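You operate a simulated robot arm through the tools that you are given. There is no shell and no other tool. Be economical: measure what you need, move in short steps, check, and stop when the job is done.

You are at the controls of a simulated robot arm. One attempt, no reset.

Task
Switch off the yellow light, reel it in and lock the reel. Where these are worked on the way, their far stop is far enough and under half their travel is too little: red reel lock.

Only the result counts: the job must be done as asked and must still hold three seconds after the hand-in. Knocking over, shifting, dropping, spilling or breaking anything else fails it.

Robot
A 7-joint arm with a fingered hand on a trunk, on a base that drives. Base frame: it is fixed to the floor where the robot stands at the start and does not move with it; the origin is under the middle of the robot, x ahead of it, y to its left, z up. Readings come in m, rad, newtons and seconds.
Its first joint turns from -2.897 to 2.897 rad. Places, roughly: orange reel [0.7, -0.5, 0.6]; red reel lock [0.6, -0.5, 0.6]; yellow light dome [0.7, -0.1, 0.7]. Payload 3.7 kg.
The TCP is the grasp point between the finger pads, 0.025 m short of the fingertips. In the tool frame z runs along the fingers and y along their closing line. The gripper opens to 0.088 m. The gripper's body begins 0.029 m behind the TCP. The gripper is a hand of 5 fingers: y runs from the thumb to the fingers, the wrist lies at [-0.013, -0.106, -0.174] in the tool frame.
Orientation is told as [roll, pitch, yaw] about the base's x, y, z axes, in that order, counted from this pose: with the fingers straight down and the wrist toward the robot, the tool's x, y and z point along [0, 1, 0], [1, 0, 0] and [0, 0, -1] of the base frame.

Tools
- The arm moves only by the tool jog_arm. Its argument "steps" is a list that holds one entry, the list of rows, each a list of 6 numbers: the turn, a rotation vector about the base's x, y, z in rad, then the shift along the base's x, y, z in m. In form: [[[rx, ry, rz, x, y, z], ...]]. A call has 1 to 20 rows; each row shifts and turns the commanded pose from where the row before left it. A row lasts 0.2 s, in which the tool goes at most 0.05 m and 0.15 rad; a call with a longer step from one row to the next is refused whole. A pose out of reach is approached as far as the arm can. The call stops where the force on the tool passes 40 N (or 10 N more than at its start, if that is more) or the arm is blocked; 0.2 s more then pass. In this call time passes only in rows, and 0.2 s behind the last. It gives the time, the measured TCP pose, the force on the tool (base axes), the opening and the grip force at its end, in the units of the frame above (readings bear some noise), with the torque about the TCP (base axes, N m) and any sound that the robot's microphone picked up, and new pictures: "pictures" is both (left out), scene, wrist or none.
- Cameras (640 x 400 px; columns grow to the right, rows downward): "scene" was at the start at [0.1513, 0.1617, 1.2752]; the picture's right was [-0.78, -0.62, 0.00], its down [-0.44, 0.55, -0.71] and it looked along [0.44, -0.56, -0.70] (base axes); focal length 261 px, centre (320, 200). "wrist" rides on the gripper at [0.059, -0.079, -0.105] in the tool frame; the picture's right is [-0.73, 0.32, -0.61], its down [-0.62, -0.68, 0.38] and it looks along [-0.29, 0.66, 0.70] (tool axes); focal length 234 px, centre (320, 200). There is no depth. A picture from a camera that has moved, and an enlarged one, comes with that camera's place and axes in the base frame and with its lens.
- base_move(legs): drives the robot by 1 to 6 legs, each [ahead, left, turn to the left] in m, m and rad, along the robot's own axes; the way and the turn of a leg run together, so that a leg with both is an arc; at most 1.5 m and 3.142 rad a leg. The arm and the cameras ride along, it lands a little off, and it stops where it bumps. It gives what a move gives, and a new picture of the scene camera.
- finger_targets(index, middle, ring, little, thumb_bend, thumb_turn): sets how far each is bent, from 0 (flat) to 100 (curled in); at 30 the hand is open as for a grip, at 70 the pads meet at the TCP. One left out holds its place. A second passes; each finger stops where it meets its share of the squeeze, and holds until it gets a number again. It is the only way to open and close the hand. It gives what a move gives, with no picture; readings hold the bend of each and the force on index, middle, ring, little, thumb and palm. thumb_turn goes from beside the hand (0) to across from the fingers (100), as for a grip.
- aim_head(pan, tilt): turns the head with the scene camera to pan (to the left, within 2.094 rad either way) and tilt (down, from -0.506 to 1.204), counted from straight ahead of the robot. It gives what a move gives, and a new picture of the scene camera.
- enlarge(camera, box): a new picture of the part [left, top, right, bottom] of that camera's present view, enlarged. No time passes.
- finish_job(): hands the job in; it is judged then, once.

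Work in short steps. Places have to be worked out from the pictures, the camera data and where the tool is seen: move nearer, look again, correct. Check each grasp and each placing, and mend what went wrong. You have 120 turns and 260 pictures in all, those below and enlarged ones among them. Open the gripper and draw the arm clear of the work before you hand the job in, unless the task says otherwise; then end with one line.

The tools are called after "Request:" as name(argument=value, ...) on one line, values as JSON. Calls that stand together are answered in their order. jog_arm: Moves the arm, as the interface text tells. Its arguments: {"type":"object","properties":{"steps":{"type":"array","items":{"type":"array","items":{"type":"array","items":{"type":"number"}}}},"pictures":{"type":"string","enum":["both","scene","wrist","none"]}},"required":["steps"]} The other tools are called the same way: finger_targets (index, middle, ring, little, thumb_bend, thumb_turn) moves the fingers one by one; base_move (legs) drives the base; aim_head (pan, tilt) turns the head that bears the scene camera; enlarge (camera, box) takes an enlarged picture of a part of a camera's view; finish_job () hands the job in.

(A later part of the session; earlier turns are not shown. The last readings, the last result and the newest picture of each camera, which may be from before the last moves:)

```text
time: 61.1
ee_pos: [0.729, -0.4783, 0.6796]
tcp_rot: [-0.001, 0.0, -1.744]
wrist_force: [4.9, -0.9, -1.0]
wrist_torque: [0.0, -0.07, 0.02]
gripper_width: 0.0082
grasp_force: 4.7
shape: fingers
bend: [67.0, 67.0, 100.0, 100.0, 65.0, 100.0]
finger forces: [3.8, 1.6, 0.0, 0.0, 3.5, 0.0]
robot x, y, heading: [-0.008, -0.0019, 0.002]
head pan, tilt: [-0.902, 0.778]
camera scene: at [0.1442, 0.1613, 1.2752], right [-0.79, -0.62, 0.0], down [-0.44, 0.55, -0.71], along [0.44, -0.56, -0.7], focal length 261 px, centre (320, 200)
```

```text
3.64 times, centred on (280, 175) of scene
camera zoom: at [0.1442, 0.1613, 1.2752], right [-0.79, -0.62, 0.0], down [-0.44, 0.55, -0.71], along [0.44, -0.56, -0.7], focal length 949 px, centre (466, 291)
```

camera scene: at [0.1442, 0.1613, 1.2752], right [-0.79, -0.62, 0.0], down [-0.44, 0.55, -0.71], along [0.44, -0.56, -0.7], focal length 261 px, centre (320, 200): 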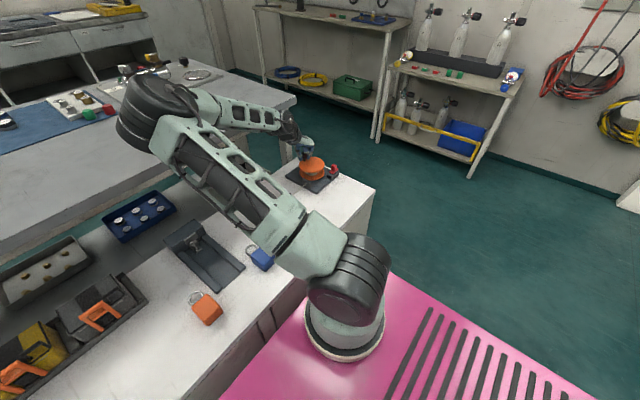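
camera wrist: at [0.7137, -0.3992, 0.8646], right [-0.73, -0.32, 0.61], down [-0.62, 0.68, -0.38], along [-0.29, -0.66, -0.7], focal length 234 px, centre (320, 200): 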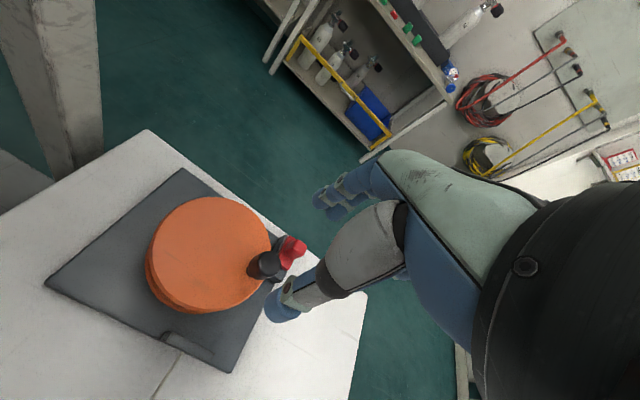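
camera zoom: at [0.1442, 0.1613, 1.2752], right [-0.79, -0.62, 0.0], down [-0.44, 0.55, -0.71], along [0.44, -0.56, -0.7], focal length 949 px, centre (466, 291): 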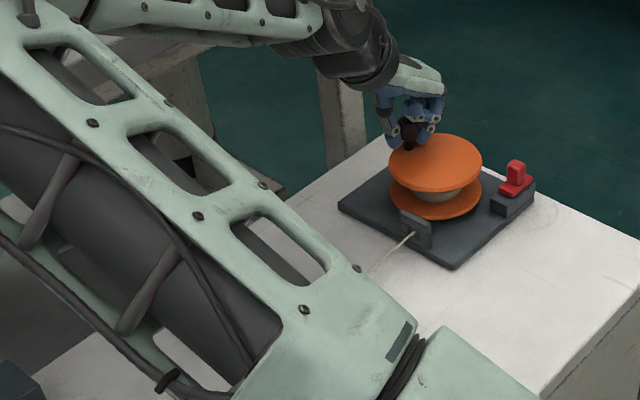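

The stroke worked with light forces. I extend by 40° with a little more yaw, then I'll regrip.

Request:
jog_arm(steps=[[[0, 0, -0.08, -0.0005, -0.0052, 0], [0, 0, -0.08, -0.0014, -0.005, 0], [0, 0, -0.08, -0.0021, -0.0048, 0], [0, 0, -0.08, -0.0028, -0.0044, 0], [0, 0, -0.08, -0.0034, -0.004, 0]]], pictures="none")

Request:
enlarge(camera="scene", box=[220, 120, 340, 230])

```text
time: 62.3
ee_pos: [0.7195, -0.4996, 0.6804]
tcp_rot: [0.0, 0.002, -2.141]
wrist_force: [7.0, -3.3, -4.3]
wrist_torque: [-0.05, -0.14, -0.02]
gripper_width: 0.0091
grasp_force: 4.8
shape: fingers
bend: [66.0, 68.0, 100.0, 100.0, 65.0, 97.0]
finger forces: [3.3, 1.1, 0.0, 0.0, 5.5, 0.0]
robot x, y, heading: [-0.0069, -0.001, -0.002]
head pan, tilt: [-0.902, 0.778]
```

```text
3.64 times, centred on (280, 175) of scene
camera zoom: at [0.1443, 0.1612, 1.2752], right [-0.79, -0.62, 0.0], down [-0.44, 0.55, -0.71], along [0.44, -0.56, -0.7], focal length 949 px, centre (466, 291)
```

zoom: 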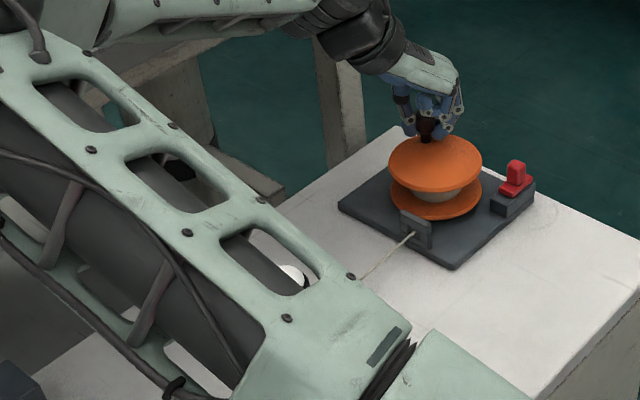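

The light is now at about y -0.237. I release, lift, and swing the hand back to yaw ≈ +0.8 for the next stroke.

Request:
finger_targets(index=40, middle=40, thumb_bend=40)

Request:
jog_arm(steps=[[[0, 0, 0, 0, 0, 0.03], [0, 0, 0, 0, 0, 0.035], [0, 0, 0.15, 0, 0, 0.02], [0, 0, 0.15, 0, 0, 0], [0, 0, 0.15, 0, 0, 0], [0, 0, 0.15, 0, 0, 0], [0, 0, 0.15, 0, 0, 0], [0, 0, 0.15, 0, 0, 0], [0, 0, 0.15, 0, 0, 0], [0, 0, 0.15, 0, 0, 0], [0, 0, 0.15, 0, 0, 0], [0, 0, 0.15, 0, 0, 0], [0, 0, 0.15, 0, 0, 0], [0, 0, 0.15, 0, 0, 0], [0, 0, 0.15, 0, 0, 0], [0, 0, 0.15, 0, 0, 0], [0, 0, 0.15, 0, 0, 0], [0, 0, 0.15, 0, 0, 0], [0, 0, 0.15, 0, 0, 0], [0, 0, 0.15, 0, 0, 0]]], pictures="none")

Request:
jog_arm(steps=[[[0, 0, 0.15, 0, 0, 0], [0, 0, 0.1, 0, 0, 0]]], pictures="both")

Request:
enlarge(camera="scene", box=[220, 120, 340, 230])

Request:
enlarge(camera="wrist", box=[120, 130, 400, 320])

```text
time: 63.3
ee_pos: [0.7196, -0.4999, 0.6813]
tcp_rot: [0.0, 0.002, -2.141]
wrist_force: [0.2, 0.1, -0.1]
wrist_torque: [0.0, -0.03, 0.01]
gripper_width: 0.0629
grasp_force: 0.0
shape: fingers
bend: [40.0, 40.0, 100.0, 100.0, 40.0, 100.0]
finger forces: [0.0, 0.1, 0.1, 0.0, 0.0, 0.0]
robot x, y, heading: [-0.0062, -0.0012, -0.004]
head pan, tilt: [-0.902, 0.778]
```

```text
time: 67.5
ee_pos: [0.7172, -0.5024, 0.7653]
tcp_rot: [0.001, 0.001, 0.559]
wrist_force: [0.2, 0.3, -0.5]
wrist_torque: [0.0, -0.02, -0.03]
gripper_width: 0.0626
grasp_force: 0.0
shape: fingers
bend: [40.0, 40.0, 100.0, 100.0, 40.0, 100.0]
finger forces: [0.0, 0.0, 0.1, 0.2, 0.0, 0.0]
robot x, y, heading: [-0.0085, 0.002, -0.001]
head pan, tilt: [-0.902, 0.778]
```

```text
time: 68.1
ee_pos: [0.7173, -0.5016, 0.7649]
tcp_rot: [0.0, 0.0, 0.808]
wrist_force: [0.2, -0.5, -0.8]
wrist_torque: [-0.01, 0.03, -0.01]
gripper_width: 0.0629
grasp_force: 0.1
shape: fingers
bend: [40.0, 40.0, 100.0, 100.0, 40.0, 100.0]
finger forces: [0.1, 0.1, 0.0, 0.0, 0.0, 0.0]
robot x, y, heading: [-0.005, -0.0003, -0.001]
head pan, tilt: [-0.902, 0.778]
camera scene: at [0.144, 0.1613, 1.2752], right [-0.79, -0.62, 0.0], down [-0.43, 0.55, -0.71], along [0.44, -0.56, -0.7], focal length 261 px, centre (320, 200)
camera wrist: at [0.6216, -0.5189, 0.8713], right [0.75, -0.27, 0.61], down [-0.02, -0.92, -0.38], along [0.66, 0.28, -0.7], focal length 234 px, centre (320, 200)
```

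scene: 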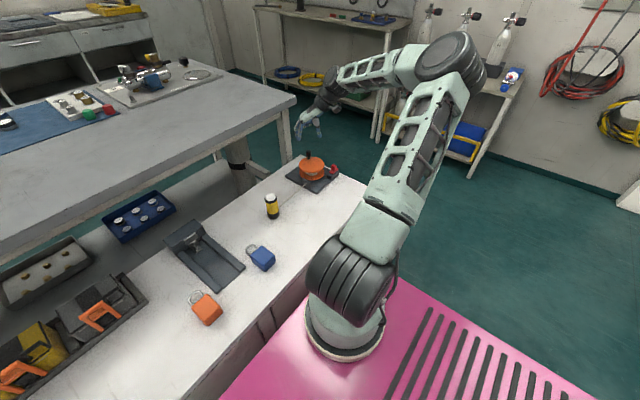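
wrist: 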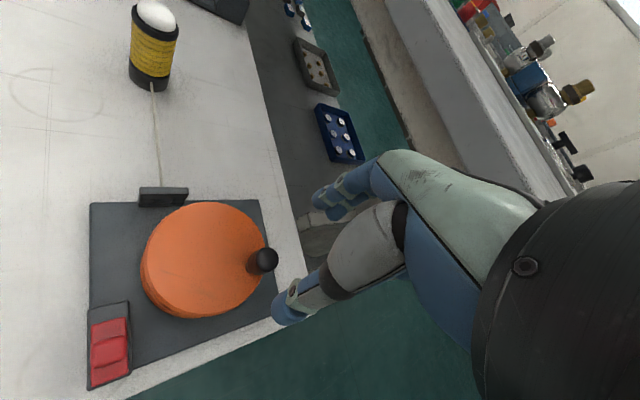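

```text
3.64 times, centred on (280, 175) of scene
camera zoom: at [0.144, 0.1613, 1.2752], right [-0.79, -0.62, 0.0], down [-0.43, 0.55, -0.71], along [0.44, -0.56, -0.7], focal length 949 px, centre (466, 291)
```

zoom: 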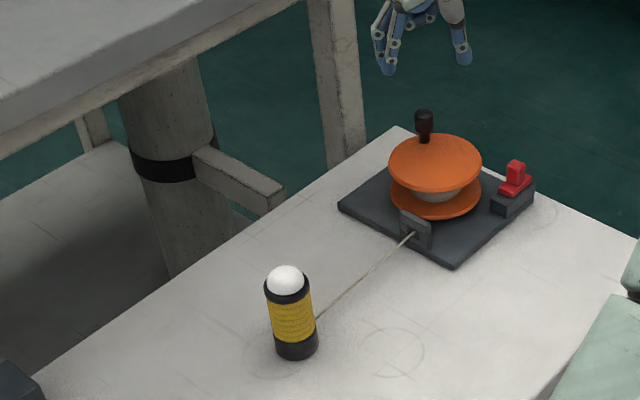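

```text
2.11 times, centred on (260, 225) of wrist
camera zoom: at [0.6216, -0.5189, 0.8713], right [0.75, -0.27, 0.61], down [-0.02, -0.92, -0.38], along [0.66, 0.28, -0.7], focal length 493 px, centre (446, 147)
```

zoom: 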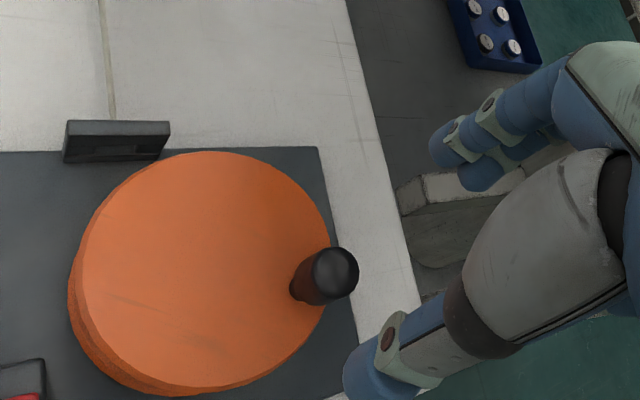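

Knob ≈ (0.7205, -0.499), light now at y ≈ -0.23. I descend and grip.

Request:
jog_arm(steps=[[[0, 0, 0, 0.003, 0.0026, -0.03], [0, 0, 0, 0, 0, -0.03], [0, 0, 0, 0, 0, -0.018], [0, 0, 0, 0, 0, -0.007]]], pictures="none")

Request:
finger_targets(index=69, middle=69, thumb_bend=69)

Request:
enlarge(camera="wrist", box=[160, 150, 400, 320])

```text
time: 69.1
ee_pos: [0.7197, -0.4979, 0.6813]
tcp_rot: [0.001, 0.0, 0.809]
wrist_force: [-0.3, 0.0, 0.0]
wrist_torque: [-0.02, 0.02, -0.04]
gripper_width: 0.0633
grasp_force: 0.0
shape: fingers
bend: [40.0, 40.0, 100.0, 100.0, 40.0, 100.0]
finger forces: [0.1, 0.0, 0.1, 0.1, 0.0, 0.0]
robot x, y, heading: [-0.0106, 0.0028, -0.002]
head pan, tilt: [-0.902, 0.778]
```

```text
time: 70.1
ee_pos: [0.719, -0.4974, 0.6797]
tcp_rot: [-0.001, -0.001, 0.807]
wrist_force: [0.7, 0.5, -3.0]
wrist_torque: [-0.01, 0.02, -0.03]
gripper_width: 0.0114
grasp_force: 4.2
shape: fingers
bend: [64.0, 66.0, 100.0, 100.0, 64.0, 100.0]
finger forces: [2.8, 1.8, 0.0, 0.1, 3.5, 0.0]
robot x, y, heading: [-0.0056, 0.0004, -0.002]
head pan, tilt: [-0.902, 0.778]
```

```text
2.35 times, centred on (280, 235) of wrist
camera zoom: at [0.6229, -0.5146, 0.7867], right [0.75, -0.27, 0.61], down [-0.02, -0.92, -0.38], along [0.66, 0.27, -0.7], focal length 551 px, centre (414, 118)
```

zoom: 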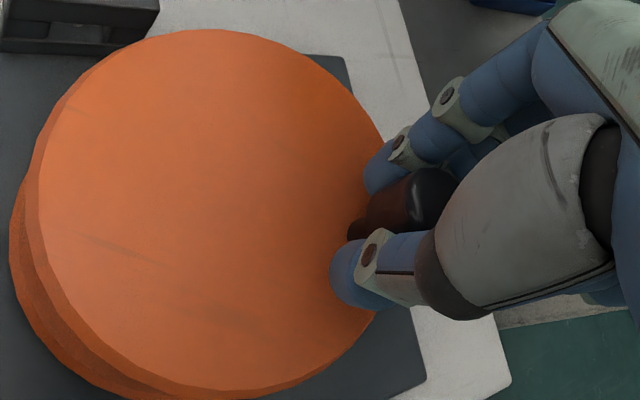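

Good grip. I do the next 160° clockwise stroke, hand turning along.

Request:
jog_arm(steps=[[[0, 0, -0.14, -0.0034, -0.004, 0], [0, 0, -0.14, -0.0039, -0.0035, 0], [0, 0, -0.14, -0.0043, -0.0029, 0], [0, 0, -0.14, -0.0047, -0.0023, 0], [0, 0, -0.14, -0.005, -0.0016, 0], [0, 0, -0.14, -0.0052, -0.0009, 0], [0, 0, -0.14, -0.0052, -0.0002, 0], [0, 0, -0.14, -0.0052, 0.0005, 0], [0, 0, -0.14, -0.0051, 0.0013, 0], [0, 0, -0.14, -0.0049, 0.002, 0], [0, 0, -0.14, -0.0045, 0.0026, 0], [0, 0, -0.14, -0.0041, 0.0032, 0], [0, 0, -0.14, -0.0036, 0.0038, 0], [0, 0, -0.14, -0.0031, 0.0042, 0], [0, 0, -0.14, -0.0025, 0.0046, 0], [0, 0, -0.14, -0.0018, 0.0049, 0], [0, 0, -0.14, -0.0011, 0.0051, 0], [0, 0, -0.14, -0.0004, 0.0052, 0], [0, 0, -0.14, 0.0004, 0.0052, 0], [0, 0, -0.14, 0.0011, 0.0051, 0]]], pictures="scene")

Request:
enlarge(camera="wrist", box=[160, 150, 400, 320])

Request:
enlarge(camera="scene", box=[220, 120, 340, 230])

```text
time: 74.3
ee_pos: [0.6554, -0.4669, 0.6805]
tcp_rot: [0.001, -0.001, -1.992]
wrist_force: [4.1, -2.5, -6.2]
wrist_torque: [-0.04, -0.03, -0.02]
gripper_width: 0.0116
grasp_force: 4.7
shape: fingers
bend: [63.0, 68.0, 100.0, 100.0, 65.0, 99.0]
finger forces: [4.8, 1.2, 0.0, 0.1, 4.0, 0.0]
robot x, y, heading: [-0.0098, 0.0015, -0.001]
head pan, tilt: [-0.902, 0.778]
camera scene: at [0.1443, 0.1612, 1.2752], right [-0.79, -0.62, 0.0], down [-0.44, 0.55, -0.71], along [0.44, -0.56, -0.7], focal length 261 px, centre (320, 200)
```

scene: 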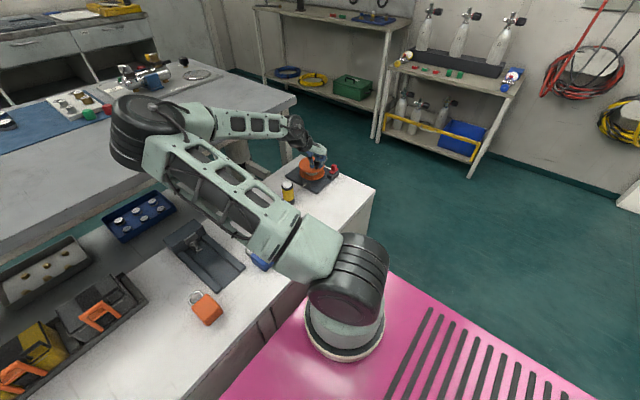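

```text
2.35 times, centred on (280, 235) of wrist
camera zoom: at [0.7413, -0.4187, 0.7872], right [-0.79, 0.0, 0.61], down [-0.29, 0.88, -0.38], along [-0.53, -0.48, -0.7], focal length 551 px, centre (414, 118)
```

zoom: 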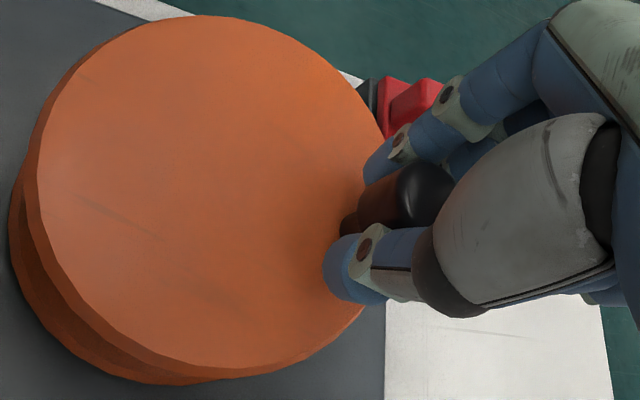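

```text
3.64 times, centred on (280, 175) of scene
camera zoom: at [0.1443, 0.1612, 1.2752], right [-0.79, -0.62, 0.0], down [-0.44, 0.55, -0.71], along [0.44, -0.56, -0.7], focal length 949 px, centre (466, 291)
```

zoom: 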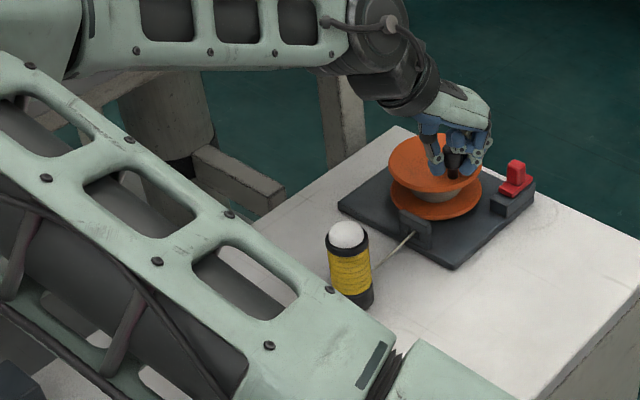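

The light is at y ≈ -0.307, about 7 cm left. I release, lift and swing back for another stroke.

Request:
finger_targets(index=40, middle=40, thumb_bend=40)

Request:
jog_arm(steps=[[[0, 0, 0, 0, 0, 0.035], [0, 0, 0, 0, 0, 0.035], [0, 0, 0.15, 0, 0, 0.02], [0, 0, 0.15, 0, 0, 0], [0, 0, 0.15, 0, 0, 0], [0, 0, 0.15, 0, 0, 0], [0, 0, 0.15, 0, 0, 0], [0, 0, 0.15, 0, 0, 0], [0, 0, 0.15, 0, 0, 0], [0, 0, 0.15, 0, 0, 0], [0, 0, 0.15, 0, 0, 0], [0, 0, 0.15, 0, 0, 0], [0, 0, 0.15, 0, 0, 0], [0, 0, 0.15, 0, 0, 0], [0, 0, 0.15, 0, 0, 0], [0, 0, 0.15, 0, 0, 0], [0, 0, 0.15, 0, 0, 0], [0, 0, 0.15, 0, 0, 0], [0, 0, 0.15, 0, 0, 0], [0, 0, 0.15, 0, 0, 0]]], pictures="none")

Request:
jog_arm(steps=[[[0, 0, 0.15, 0, 0, 0], [0, 0, 0.15, 0, 0, 0]]], pictures="wrist")

Request:
enlarge(camera="scene", box=[220, 120, 340, 230])

Request:
enlarge(camera="wrist", box=[120, 130, 400, 320])

```text
time: 75.3
ee_pos: [0.654, -0.4662, 0.6819]
tcp_rot: [0.0, 0.001, -1.993]
wrist_force: [-0.6, 0.0, -0.2]
wrist_torque: [-0.02, 0.02, 0.01]
gripper_width: 0.0627
grasp_force: 0.0
shape: fingers
bend: [40.0, 40.0, 100.0, 100.0, 40.0, 100.0]
finger forces: [0.0, 0.0, 0.1, 0.1, 0.2, 0.0]
robot x, y, heading: [-0.0079, 0.0012, -0.002]
head pan, tilt: [-0.902, 0.778]
```

```text
time: 79.5
ee_pos: [0.6538, -0.4677, 0.7698]
tcp_rot: [-0.002, 0.0, 0.709]
wrist_force: [0.0, 0.9, -0.5]
wrist_torque: [-0.01, 0.01, 0.02]
gripper_width: 0.0631
grasp_force: 0.0
shape: fingers
bend: [40.0, 40.0, 100.0, 100.0, 40.0, 100.0]
finger forces: [0.0, 0.0, 0.1, 0.0, 0.0, 0.0]
robot x, y, heading: [-0.0062, 0.0, -0.005]
head pan, tilt: [-0.902, 0.778]
```

```text
time: 80.1
ee_pos: [0.6547, -0.4664, 0.77]
tcp_rot: [0.001, -0.001, 1.005]
wrist_force: [0.8, -0.7, 0.0]
wrist_torque: [-0.05, -0.02, -0.01]
gripper_width: 0.063
grasp_force: 0.1
shape: fingers
bend: [40.0, 40.0, 100.0, 100.0, 40.0, 100.0]
finger forces: [0.0, 0.0, 0.0, 0.0, 0.0, 0.1]
robot x, y, heading: [-0.009, -0.0024, -0.001]
head pan, tilt: [-0.902, 0.778]
camera wrist: at [0.5634, -0.5022, 0.8764], right [0.79, -0.11, 0.61], down [0.16, -0.91, -0.38], along [0.6, 0.4, -0.7], focal length 234 px, centre (320, 200)
```

wrist: 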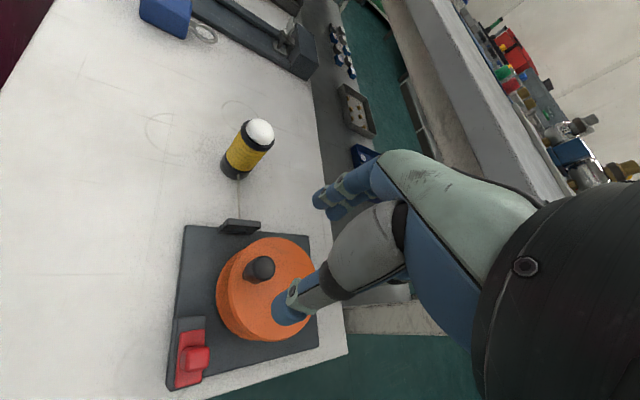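

```text
3.64 times, centred on (280, 175) of scene
camera zoom: at [0.144, 0.1613, 1.2752], right [-0.79, -0.62, 0.0], down [-0.43, 0.55, -0.71], along [0.44, -0.56, -0.7], focal length 949 px, centre (466, 291)
```

zoom: 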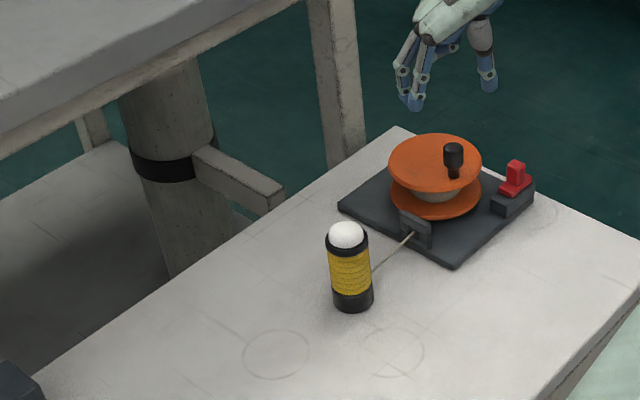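

```text
2.11 times, centred on (260, 225) of wrist
camera zoom: at [0.5634, -0.5022, 0.8764], right [0.79, -0.11, 0.61], down [0.16, -0.91, -0.38], along [0.6, 0.4, -0.7], focal length 493 px, centre (446, 147)
```

zoom: 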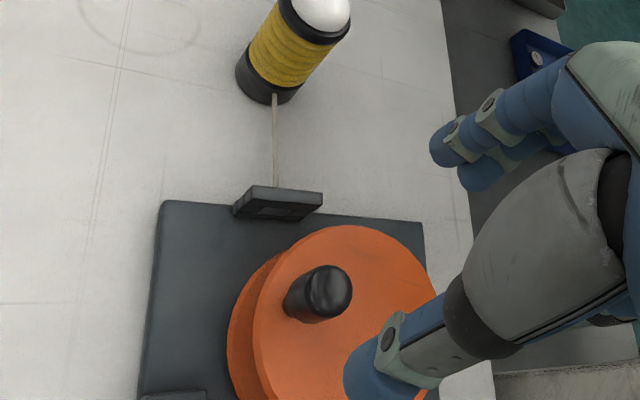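

Knob ≈ (0.654, -0.467). I descend and grip.

Request:
jog_arm(steps=[[[0, 0, 0, 0, 0, -0.03], [0, 0, 0, 0, 0, -0.03], [0, 0, 0, 0, 0, -0.02], [0, 0, 0, 0, 0, -0.01]]], pictures="none")

Request:
finger_targets(index=69, middle=69, thumb_bend=69)

Request:
jog_arm(steps=[[[0, 0, -0.14, 0.0018, 0.0049, 0], [0, 0, -0.14, 0.0025, 0.0046, 0], [0, 0, -0.14, 0.0031, 0.0042, 0], [0, 0, -0.14, 0.0036, 0.0038, 0], [0, 0, -0.14, 0.0041, 0.0032, 0], [0, 0, -0.14, 0.0045, 0.0026, 0], [0, 0, -0.14, 0.0049, 0.002, 0], [0, 0, -0.14, 0.0051, 0.0013, 0], [0, 0, -0.14, 0.0052, 0.0005, 0], [0, 0, -0.14, 0.0052, -0.0002, 0]]], pictures="none")

Request:
enlarge(camera="wrist", box=[120, 130, 400, 320])

Request:
enlarge(camera="scene", box=[220, 120, 340, 230])

```text
time: 81.1
ee_pos: [0.6564, -0.4667, 0.6793]
tcp_rot: [-0.001, -0.001, 1.007]
wrist_force: [-0.9, -0.3, 0.4]
wrist_torque: [-0.01, 0.0, 0.02]
gripper_width: 0.0626
grasp_force: 0.1
shape: fingers
bend: [40.0, 40.0, 100.0, 100.0, 40.0, 100.0]
finger forces: [0.1, 0.0, 0.1, 0.0, 0.0, 0.1]
robot x, y, heading: [-0.0078, 0.0014, -0.003]
head pan, tilt: [-0.902, 0.778]
```

```text
time: 82.1
ee_pos: [0.6553, -0.4685, 0.6796]
tcp_rot: [-0.002, 0.0, 1.008]
wrist_force: [-0.3, -0.3, -3.0]
wrist_torque: [0.0, 0.01, -0.01]
gripper_width: 0.0107
grasp_force: 4.0
shape: fingers
bend: [65.0, 67.0, 100.0, 100.0, 64.0, 100.0]
finger forces: [2.5, 1.1, 0.0, 0.1, 3.8, 0.0]
robot x, y, heading: [-0.0119, -0.0008, -0.006]
head pan, tilt: [-0.902, 0.778]
```

```text
time: 84.3
ee_pos: [0.6939, -0.4393, 0.6795]
tcp_rot: [0.0, 0.0, -0.395]
wrist_force: [-1.6, -2.2, -3.0]
wrist_torque: [-0.05, 0.0, 0.01]
gripper_width: 0.0089
grasp_force: 4.0
shape: fingers
bend: [66.0, 67.0, 100.0, 100.0, 65.0, 100.0]
finger forces: [2.1, 2.6, 0.0, 0.0, 2.6, 0.0]
robot x, y, heading: [-0.009, 0.0011, -0.002]
head pan, tilt: [-0.902, 0.778]
```

```text
2.11 times, centred on (260, 225) of wrist
camera zoom: at [0.6444, -0.3551, 0.786], right [0.02, -0.79, 0.61], down [-0.87, -0.31, -0.38], along [0.49, -0.52, -0.7], focal length 493 px, centre (446, 147)
```

zoom: 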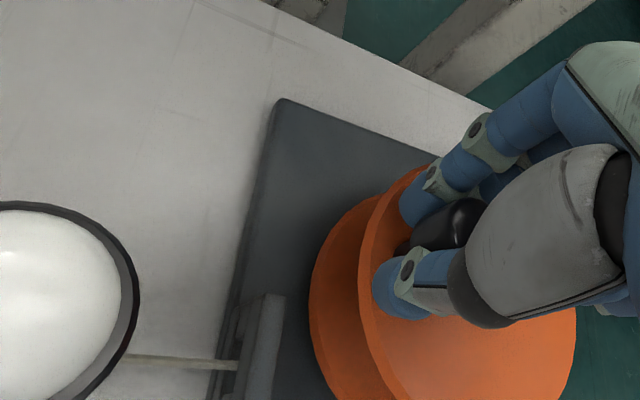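

```text
3.64 times, centred on (280, 175) of scene
camera zoom: at [0.1441, 0.1612, 1.2752], right [-0.79, -0.62, 0.0], down [-0.43, 0.55, -0.71], along [0.44, -0.56, -0.7], focal length 949 px, centre (466, 291)
```

zoom: 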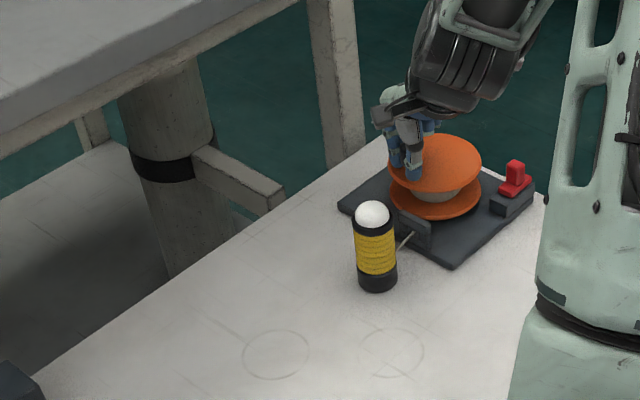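

Light is near the fairlead, forces small. I continue the stroke in two pieces.

Request:
jog_arm(steps=[[[0, 0, -0.14, 0.0052, -0.0009, 0], [0, 0, -0.14, 0.005, -0.0016, 0], [0, 0, -0.14, 0.0047, -0.0023, 0], [0, 0, -0.14, 0.0043, -0.0029, 0], [0, 0, -0.14, 0.0039, -0.0035, 0], [0, 0, -0.14, 0.0034, -0.004, 0]]], pictures="none")

Request:
enlarge(camera="scene", box=[220, 120, 340, 230])

```text
time: 85.7
ee_pos: [0.7216, -0.4556, 0.681]
tcp_rot: [0.001, -0.001, -1.236]
wrist_force: [2.8, 3.2, -2.1]
wrist_torque: [-0.01, -0.03, -0.03]
gripper_width: 0.0039
grasp_force: 2.0
shape: fingers
bend: [69.0, 69.0, 100.0, 100.0, 66.0, 98.0]
finger forces: [0.1, 0.0, 0.0, 0.1, 4.0, 0.1]
robot x, y, heading: [-0.0081, 0.0009, -0.002]
head pan, tilt: [-0.902, 0.778]
```

```text
3.64 times, centred on (280, 175) of scene
camera zoom: at [0.1441, 0.1611, 1.2752], right [-0.79, -0.62, 0.0], down [-0.43, 0.55, -0.71], along [0.44, -0.56, -0.7], focal length 949 px, centre (466, 291)
```

zoom: 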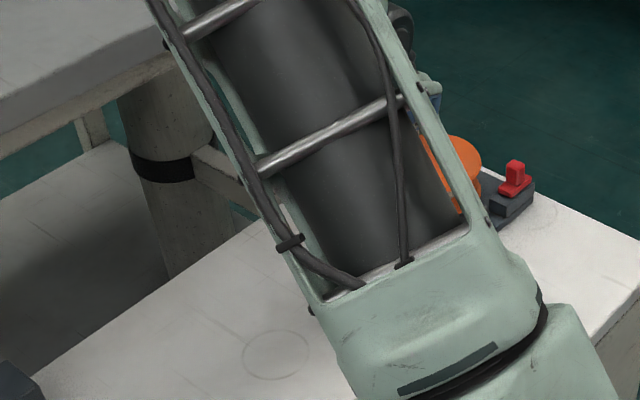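

The thumb now carries the load (4 N), possibly the light has reached its stop. I look with the wrist camera.

Request:
jog_arm(steps=[[[0, 0, -0.14, 0.0028, -0.0044, 0], [0, 0, -0.14, 0.0021, -0.0048, 0]]], pictures="wrist")

```text
time: 86.3
ee_pos: [0.7239, -0.4656, 0.6821]
tcp_rot: [0.002, -0.003, -1.515]
wrist_force: [-0.1, -0.7, 0.5]
wrist_torque: [0.03, -0.04, -0.01]
gripper_width: 0.0006
grasp_force: 0.0
shape: fingers
bend: [69.0, 69.0, 100.0, 100.0, 69.0, 100.0]
finger forces: [0.0, 0.0, 0.0, 0.0, 0.0, 0.0]
robot x, y, heading: [-0.0069, -0.0006, -0.001]
head pan, tilt: [-0.902, 0.778]
camera wrist: at [0.78, -0.384, 0.7876], right [-0.71, -0.36, 0.61], down [-0.66, 0.65, -0.38], along [-0.25, -0.67, -0.7], focal length 234 px, centre (320, 200)
```

wrist: 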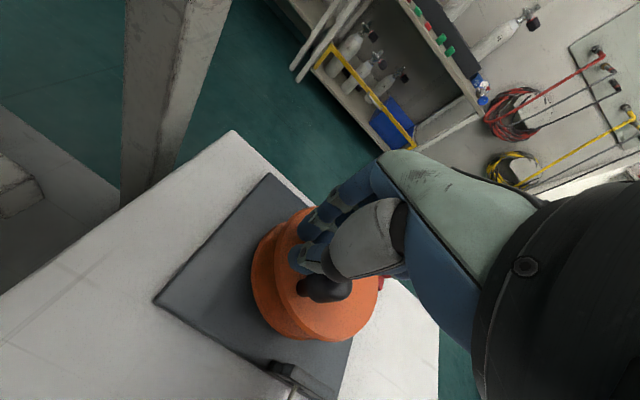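

The knob slipped out at about 125°. I lift and turn the arm clear to see where the light is.

Request:
finger_targets(index=40, middle=40, thumb_bend=40)

Request:
jog_arm(steps=[[[0, 0, 0, 0, 0, 0.035], [0, 0, 0, 0, 0, 0.035], [0, 0, 0.15, 0, 0, 0.02], [0, 0, 0.15, 0, 0, 0], [0, 0, 0.15, 0, 0, 0], [0, 0, 0.15, 0, 0, 0], [0, 0, 0.15, 0, 0, 0], [0, 0, 0.15, 0, 0, 0], [0, 0, 0.15, 0, 0, 0], [0, 0, 0.15, 0, 0, 0], [0, 0, 0.15, 0, 0, 0]]], pictures="wrist")

Request:
enlarge(camera="scene", box=[240, 130, 340, 210])

Request:
enlarge(camera="wrist", box=[120, 150, 340, 320])

```text
time: 87.3
ee_pos: [0.7259, -0.4646, 0.6814]
tcp_rot: [-0.001, 0.001, -1.514]
wrist_force: [0.4, -0.4, -0.2]
wrist_torque: [0.01, 0.02, 0.0]
gripper_width: 0.0624
grasp_force: 0.0
shape: fingers
bend: [40.0, 40.0, 100.0, 100.0, 40.0, 100.0]
finger forces: [0.1, 0.0, 0.0, 0.1, 0.0, 0.0]
robot x, y, heading: [-0.0079, -0.0035, 0.003]
head pan, tilt: [-0.902, 0.778]
```

```text
time: 89.7
ee_pos: [0.7262, -0.4631, 0.7722]
tcp_rot: [0.0, 0.0, -0.16]
wrist_force: [0.2, 0.1, 0.0]
wrist_torque: [-0.03, 0.01, 0.01]
gripper_width: 0.0627
grasp_force: 0.0
shape: fingers
bend: [40.0, 40.0, 100.0, 100.0, 40.0, 100.0]
finger forces: [0.0, 0.0, 0.0, 0.0, 0.0, 0.0]
robot x, y, heading: [-0.0057, -0.0012, -0.003]
head pan, tilt: [-0.902, 0.778]
camera wrist: at [0.6585, -0.3929, 0.8776], right [0.2, -0.77, 0.61], down [-0.77, -0.51, -0.38], along [0.6, -0.39, -0.7], focal length 234 px, centre (320, 200)
```

wrist: 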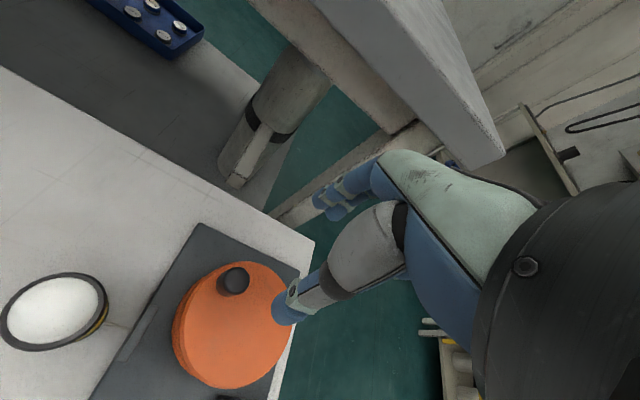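

```text
5.00 times, centred on (290, 170) of scene
camera zoom: at [0.144, 0.1616, 1.2752], right [-0.79, -0.62, 0.0], down [-0.44, 0.55, -0.71], along [0.44, -0.56, -0.7], focal length 1305 px, centre (470, 350)
```

zoom: 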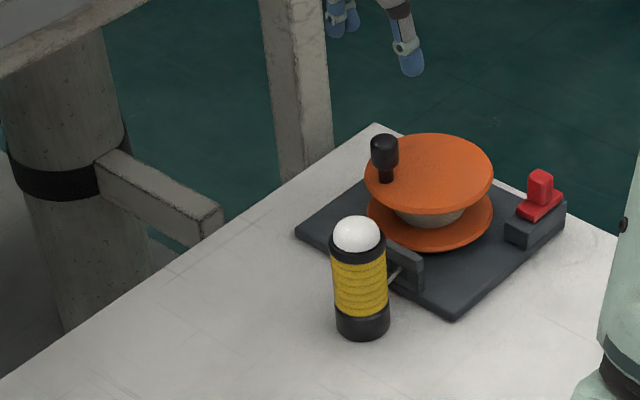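

```text
2.35 times, centred on (230, 235) of wrist
camera zoom: at [0.6585, -0.3929, 0.8776], right [0.2, -0.77, 0.61], down [-0.77, -0.51, -0.38], along [0.6, -0.39, -0.7], focal length 551 px, centre (532, 118)
```

zoom: 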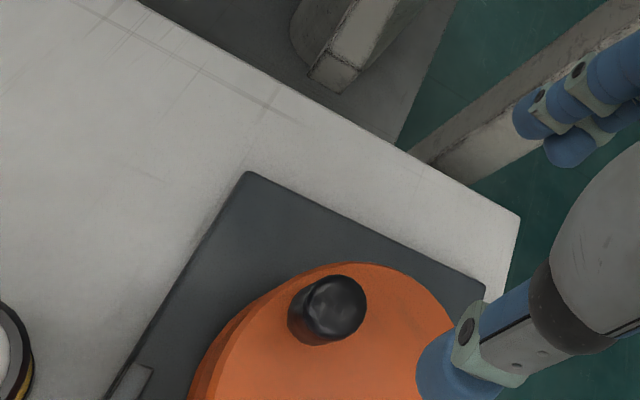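

The light is right by the fairlead (dome y ≈ -0.363), with the knob at about 109°. I'll regrip firmly and try to crank further, to learn whether it is fully in.

Request:
jog_arm(steps=[[[0, 0, -0.15, -0.0235, 0.022, -0.02], [0, 0, 0, 0, 0, -0.035], [0, 0, 0, 0, 0, -0.025], [0, 0, 0, 0, 0, -0.012]]], pictures="none")

Request:
finger_targets(index=72, middle=72, thumb_bend=72)

Request:
enlarge(camera="wrist", box=[120, 130, 400, 320])

```text
time: 90.7
ee_pos: [0.7007, -0.4417, 0.6786]
tcp_rot: [-0.001, 0.0, -0.314]
wrist_force: [-0.8, 0.3, -0.1]
wrist_torque: [0.02, 0.0, 0.02]
gripper_width: 0.0632
grasp_force: 0.1
shape: fingers
bend: [40.0, 40.0, 100.0, 100.0, 40.0, 100.0]
finger forces: [0.0, 0.0, 0.0, 0.0, 0.0, 0.0]
robot x, y, heading: [-0.0075, -0.0018, 0.004]
head pan, tilt: [-0.902, 0.778]
```

```text
time: 91.7
ee_pos: [0.7011, -0.4406, 0.6788]
tcp_rot: [0.0, 0.001, -0.315]
wrist_force: [1.6, 3.4, -9.6]
wrist_torque: [0.05, 0.0, 0.05]
gripper_width: 0.0045
grasp_force: 7.4
shape: fingers
bend: [71.0, 66.0, 100.0, 100.0, 67.0, 100.0]
finger forces: [6.1, 4.7, 0.1, 0.0, 4.6, 0.0]
robot x, y, heading: [-0.008, -0.0014, 0.003]
head pan, tilt: [-0.902, 0.778]
```

```text
2.11 times, centred on (260, 225) of wrist
camera zoom: at [0.6449, -0.3606, 0.7844], right [0.08, -0.79, 0.61], down [-0.84, -0.38, -0.38], along [0.53, -0.48, -0.7], focal length 493 px, centre (446, 147)
```

zoom: 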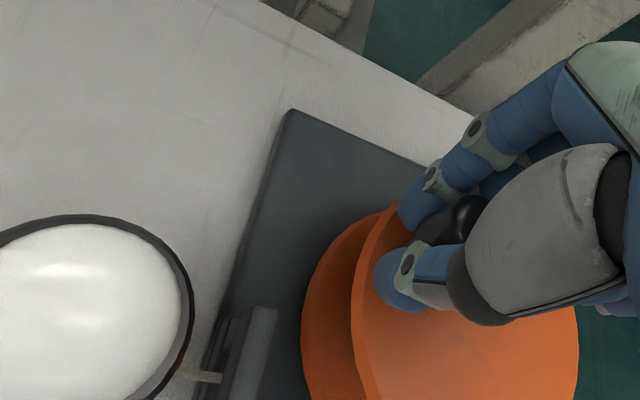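

Request:
jog_arm(steps=[[[0, 0, -0.14, 0.005, -0.0016, 0], [0, 0, -0.14, 0.0047, -0.0023, 0]]], pictures="none")

Request:
enlarge(camera="wrist", box=[120, 130, 400, 320])

Request:
enlarge(camera="scene", box=[240, 130, 340, 210])

```text
time: 92.3
ee_pos: [0.7106, -0.4444, 0.6775]
tcp_rot: [-0.001, 0.002, -0.595]
wrist_force: [0.8, 4.4, -9.0]
wrist_torque: [0.05, 0.0, 0.06]
gripper_width: 0.0044
grasp_force: 7.4
shape: fingers
bend: [71.0, 67.0, 100.0, 100.0, 66.0, 100.0]
finger forces: [5.7, 4.4, 0.1, 0.0, 5.3, 0.0]
robot x, y, heading: [-0.0068, -0.0004, -0.002]
head pan, tilt: [-0.902, 0.778]
```

```text
2.11 times, centred on (260, 225) of wrist
camera zoom: at [0.6791, -0.3519, 0.7845], right [-0.14, -0.78, 0.61], down [-0.91, -0.13, -0.38], along [0.38, -0.61, -0.7], focal length 493 px, centre (446, 147)
```

zoom: 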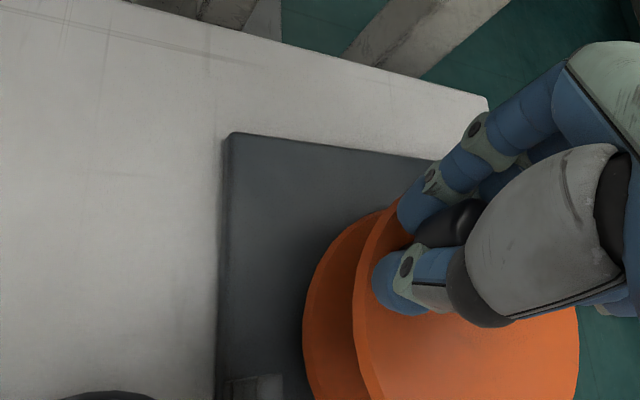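

```text
5.00 times, centred on (290, 170) of scene
camera zoom: at [0.1443, 0.1611, 1.2751], right [-0.79, -0.62, 0.0], down [-0.43, 0.55, -0.71], along [0.44, -0.56, -0.7], focal length 1305 px, centre (470, 350)
```

zoom: 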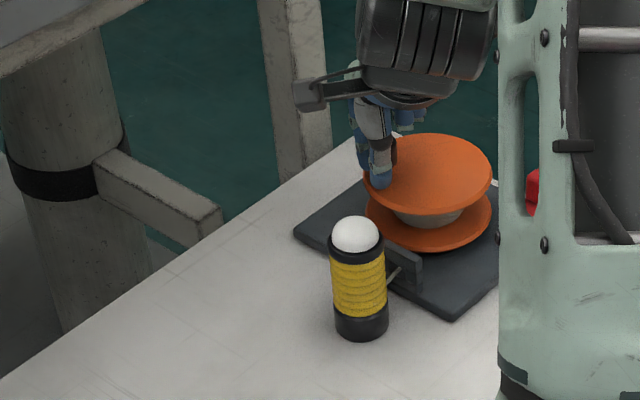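

It still turns. I continue a few rows.

Request:
jog_arm(steps=[[[0, 0, -0.14, 0.0043, -0.0029, 0], [0, 0, -0.14, 0.0039, -0.0035, 0], [0, 0, -0.14, 0.0034, -0.004, 0]]], pictures="none")

Request:
enlarge(camera="wrist", box=[120, 130, 400, 400])

Request:
enlarge(camera="scene", box=[240, 130, 340, 210])

```text
time: 93.1
ee_pos: [0.7244, -0.4576, 0.6792]
tcp_rot: [0.002, -0.002, -1.015]
wrist_force: [4.3, 6.3, -0.8]
wrist_torque: [0.01, -0.03, -0.09]
gripper_width: 0.0
grasp_force: 3.4
shape: fingers
bend: [72.0, 72.0, 100.0, 100.0, 70.0, 96.0]
finger forces: [0.0, 0.0, 0.0, 0.1, 7.0, 0.0]
robot x, y, heading: [-0.0087, 0.0009, -0.007]
head pan, tilt: [-0.902, 0.778]
```

```text
1.48 times, centred on (260, 265) of wrist
camera zoom: at [0.7328, -0.3591, 0.7848], right [-0.45, -0.66, 0.61], down [-0.89, 0.25, -0.39], along [0.1, -0.71, -0.69], focal length 347 px, centre (409, 104)
```

zoom: 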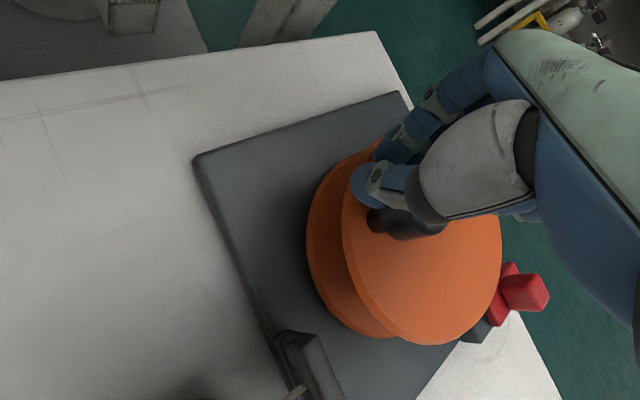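

```text
5.00 times, centred on (290, 170) of scene
camera zoom: at [0.1441, 0.1613, 1.2752], right [-0.79, -0.62, 0.0], down [-0.43, 0.55, -0.71], along [0.44, -0.56, -0.7], focal length 1305 px, centre (470, 350)
```

zoom: 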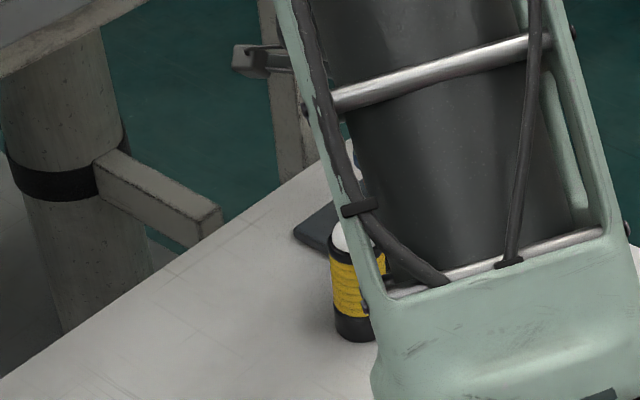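

The knob slipped past the thumb again at the same angle under ~7 N (previous winding took ~1–2 N), so there is a hard stop. I lift clear and verify the light's place against the fairlead.

Request:
finger_targets(index=40, middle=40, thumb_bend=40)

Request:
jog_arm(steps=[[[0, 0, 0, 0, 0, 0.035], [0, 0, 0, 0, 0, 0.035], [0, 0, 0.15, 0, 0, 0.03], [0, 0, 0.15, -0.03, -0.03, 0], [0, 0, 0.15, -0.03, -0.03, 0], [0, 0, 0.15, -0.03, -0.02, 0], [0, 0, 0.15, -0.03, 0, 0], [0, 0, 0.15, -0.03, 0, 0], [0, 0, 0.1, -0.03, 0, 0]]], pictures="wrist")

Request:
enlarge(camera="scene", box=[270, 140, 340, 205])

Request:
enlarge(camera="wrist", box=[120, 120, 340, 280])

```text
time: 94.1
ee_pos: [0.7223, -0.457, 0.678]
tcp_rot: [-0.001, 0.0, -1.014]
wrist_force: [0.6, 0.1, -0.5]
wrist_torque: [0.01, 0.0, -0.03]
gripper_width: 0.0627
grasp_force: 0.1
shape: fingers
bend: [40.0, 40.0, 100.0, 100.0, 40.0, 100.0]
finger forces: [0.0, 0.0, 0.0, 0.1, 0.1, 0.0]
robot x, y, heading: [-0.0082, -0.0004, 0.004]
head pan, tilt: [-0.902, 0.778]
```

```text
time: 96.1
ee_pos: [0.542, -0.5369, 0.7785]
tcp_rot: [-0.002, 0.0, -0.01]
wrist_force: [-0.2, 0.0, 0.2]
wrist_torque: [0.03, 0.01, -0.02]
gripper_width: 0.0628
grasp_force: 0.0
shape: fingers
bend: [40.0, 40.0, 100.0, 100.0, 40.0, 100.0]
finger forces: [0.1, 0.1, 0.0, 0.0, 0.0, 0.0]
robot x, y, heading: [-0.011, 0.0033, -0.005]
head pan, tilt: [-0.902, 0.778]
camera wrist: at [0.4644, -0.4767, 0.8845], right [0.32, -0.73, 0.61], down [-0.69, -0.62, -0.38], along [0.65, -0.3, -0.7], focal length 234 px, centre (320, 200)
```

wrist: 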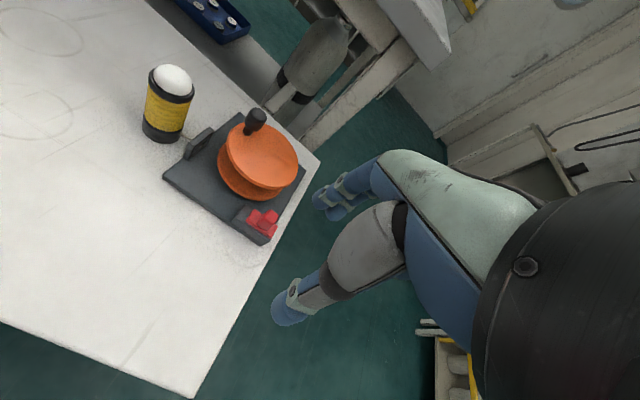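

```text
6.15 times, centred on (305, 172) of scene
camera zoom: at [0.144, 0.1616, 1.2752], right [-0.78, -0.62, 0.0], down [-0.44, 0.55, -0.71], along [0.44, -0.56, -0.7], focal length 1606 px, centre (412, 369)
```

zoom: 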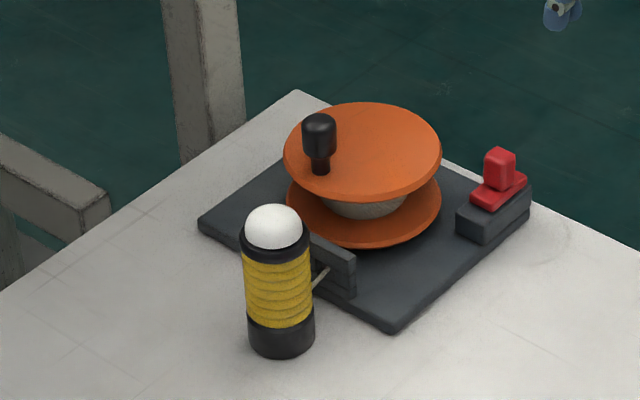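

```text
2.50 times, centred on (230, 200) of wrist
camera zoom: at [0.4644, -0.4767, 0.8845], right [0.32, -0.73, 0.61], down [-0.69, -0.62, -0.38], along [0.65, -0.3, -0.7], focal length 585 px, centre (545, 200)
```

zoom: 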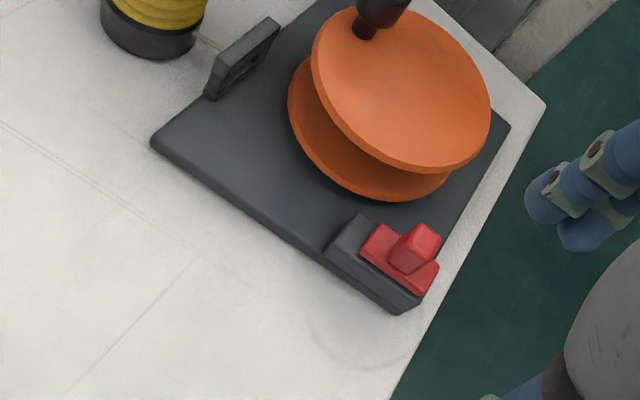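

The light stands about 1.5 cm from the fairlead with nothing visible blocking it, and the knob has sprung back slightly to about 96°. I do one clear test of the stop: grip at this spot and push straight along the tangent with the thumb.

Request:
jog_arm(steps=[[[0, 0, -0.1, 0.036, 0.024, 0], [0, 0, 0, 0.036, 0.024, 0], [0, 0, 0, 0.036, 0.024, 0], [0, 0, 0, 0.037, 0.024, -0.02], [0, 0, 0, 0, 0, -0.03], [0, 0, 0, 0, 0, -0.03], [0, 0, 0, 0, 0, -0.018]]], pictures="none")

Request:
finger_targets(index=69, middle=69, thumb_bend=69)

Request:
enlarge(camera="wrist", box=[120, 130, 400, 320])

```text
time: 97.7
ee_pos: [0.6887, -0.4418, 0.6813]
tcp_rot: [0.001, 0.001, -0.114]
wrist_force: [0.2, 0.5, -0.1]
wrist_torque: [-0.01, 0.0, 0.03]
gripper_width: 0.0633
grasp_force: 0.0
shape: fingers
bend: [40.0, 40.0, 100.0, 100.0, 40.0, 100.0]
finger forces: [0.0, 0.1, 0.0, 0.1, 0.0, 0.0]
robot x, y, heading: [-0.01, -0.0014, -0.004]
head pan, tilt: [-0.902, 0.778]
```

```text
time: 98.7
ee_pos: [0.6887, -0.4411, 0.6812]
tcp_rot: [0.001, -0.001, -0.113]
wrist_force: [0.9, 1.9, -4.7]
wrist_torque: [0.05, 0.0, 0.04]
gripper_width: 0.01
grasp_force: 4.6
shape: fingers
bend: [65.0, 66.0, 100.0, 100.0, 65.0, 100.0]
finger forces: [3.5, 2.1, 0.0, 0.1, 3.1, 0.0]
robot x, y, heading: [-0.0037, 0.0007, -0.002]
head pan, tilt: [-0.902, 0.778]
```

```text
2.11 times, centred on (260, 225) of wrist
camera zoom: at [0.6173, -0.3736, 0.7869], right [0.24, -0.76, 0.61], down [-0.75, -0.54, -0.38], along [0.62, -0.36, -0.7], focal length 493 px, centre (446, 147)
```

zoom: 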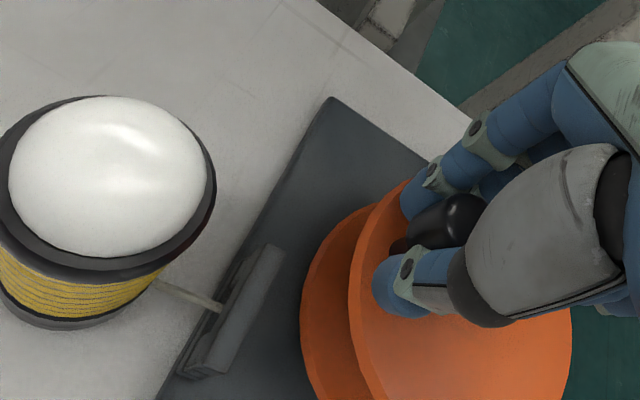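

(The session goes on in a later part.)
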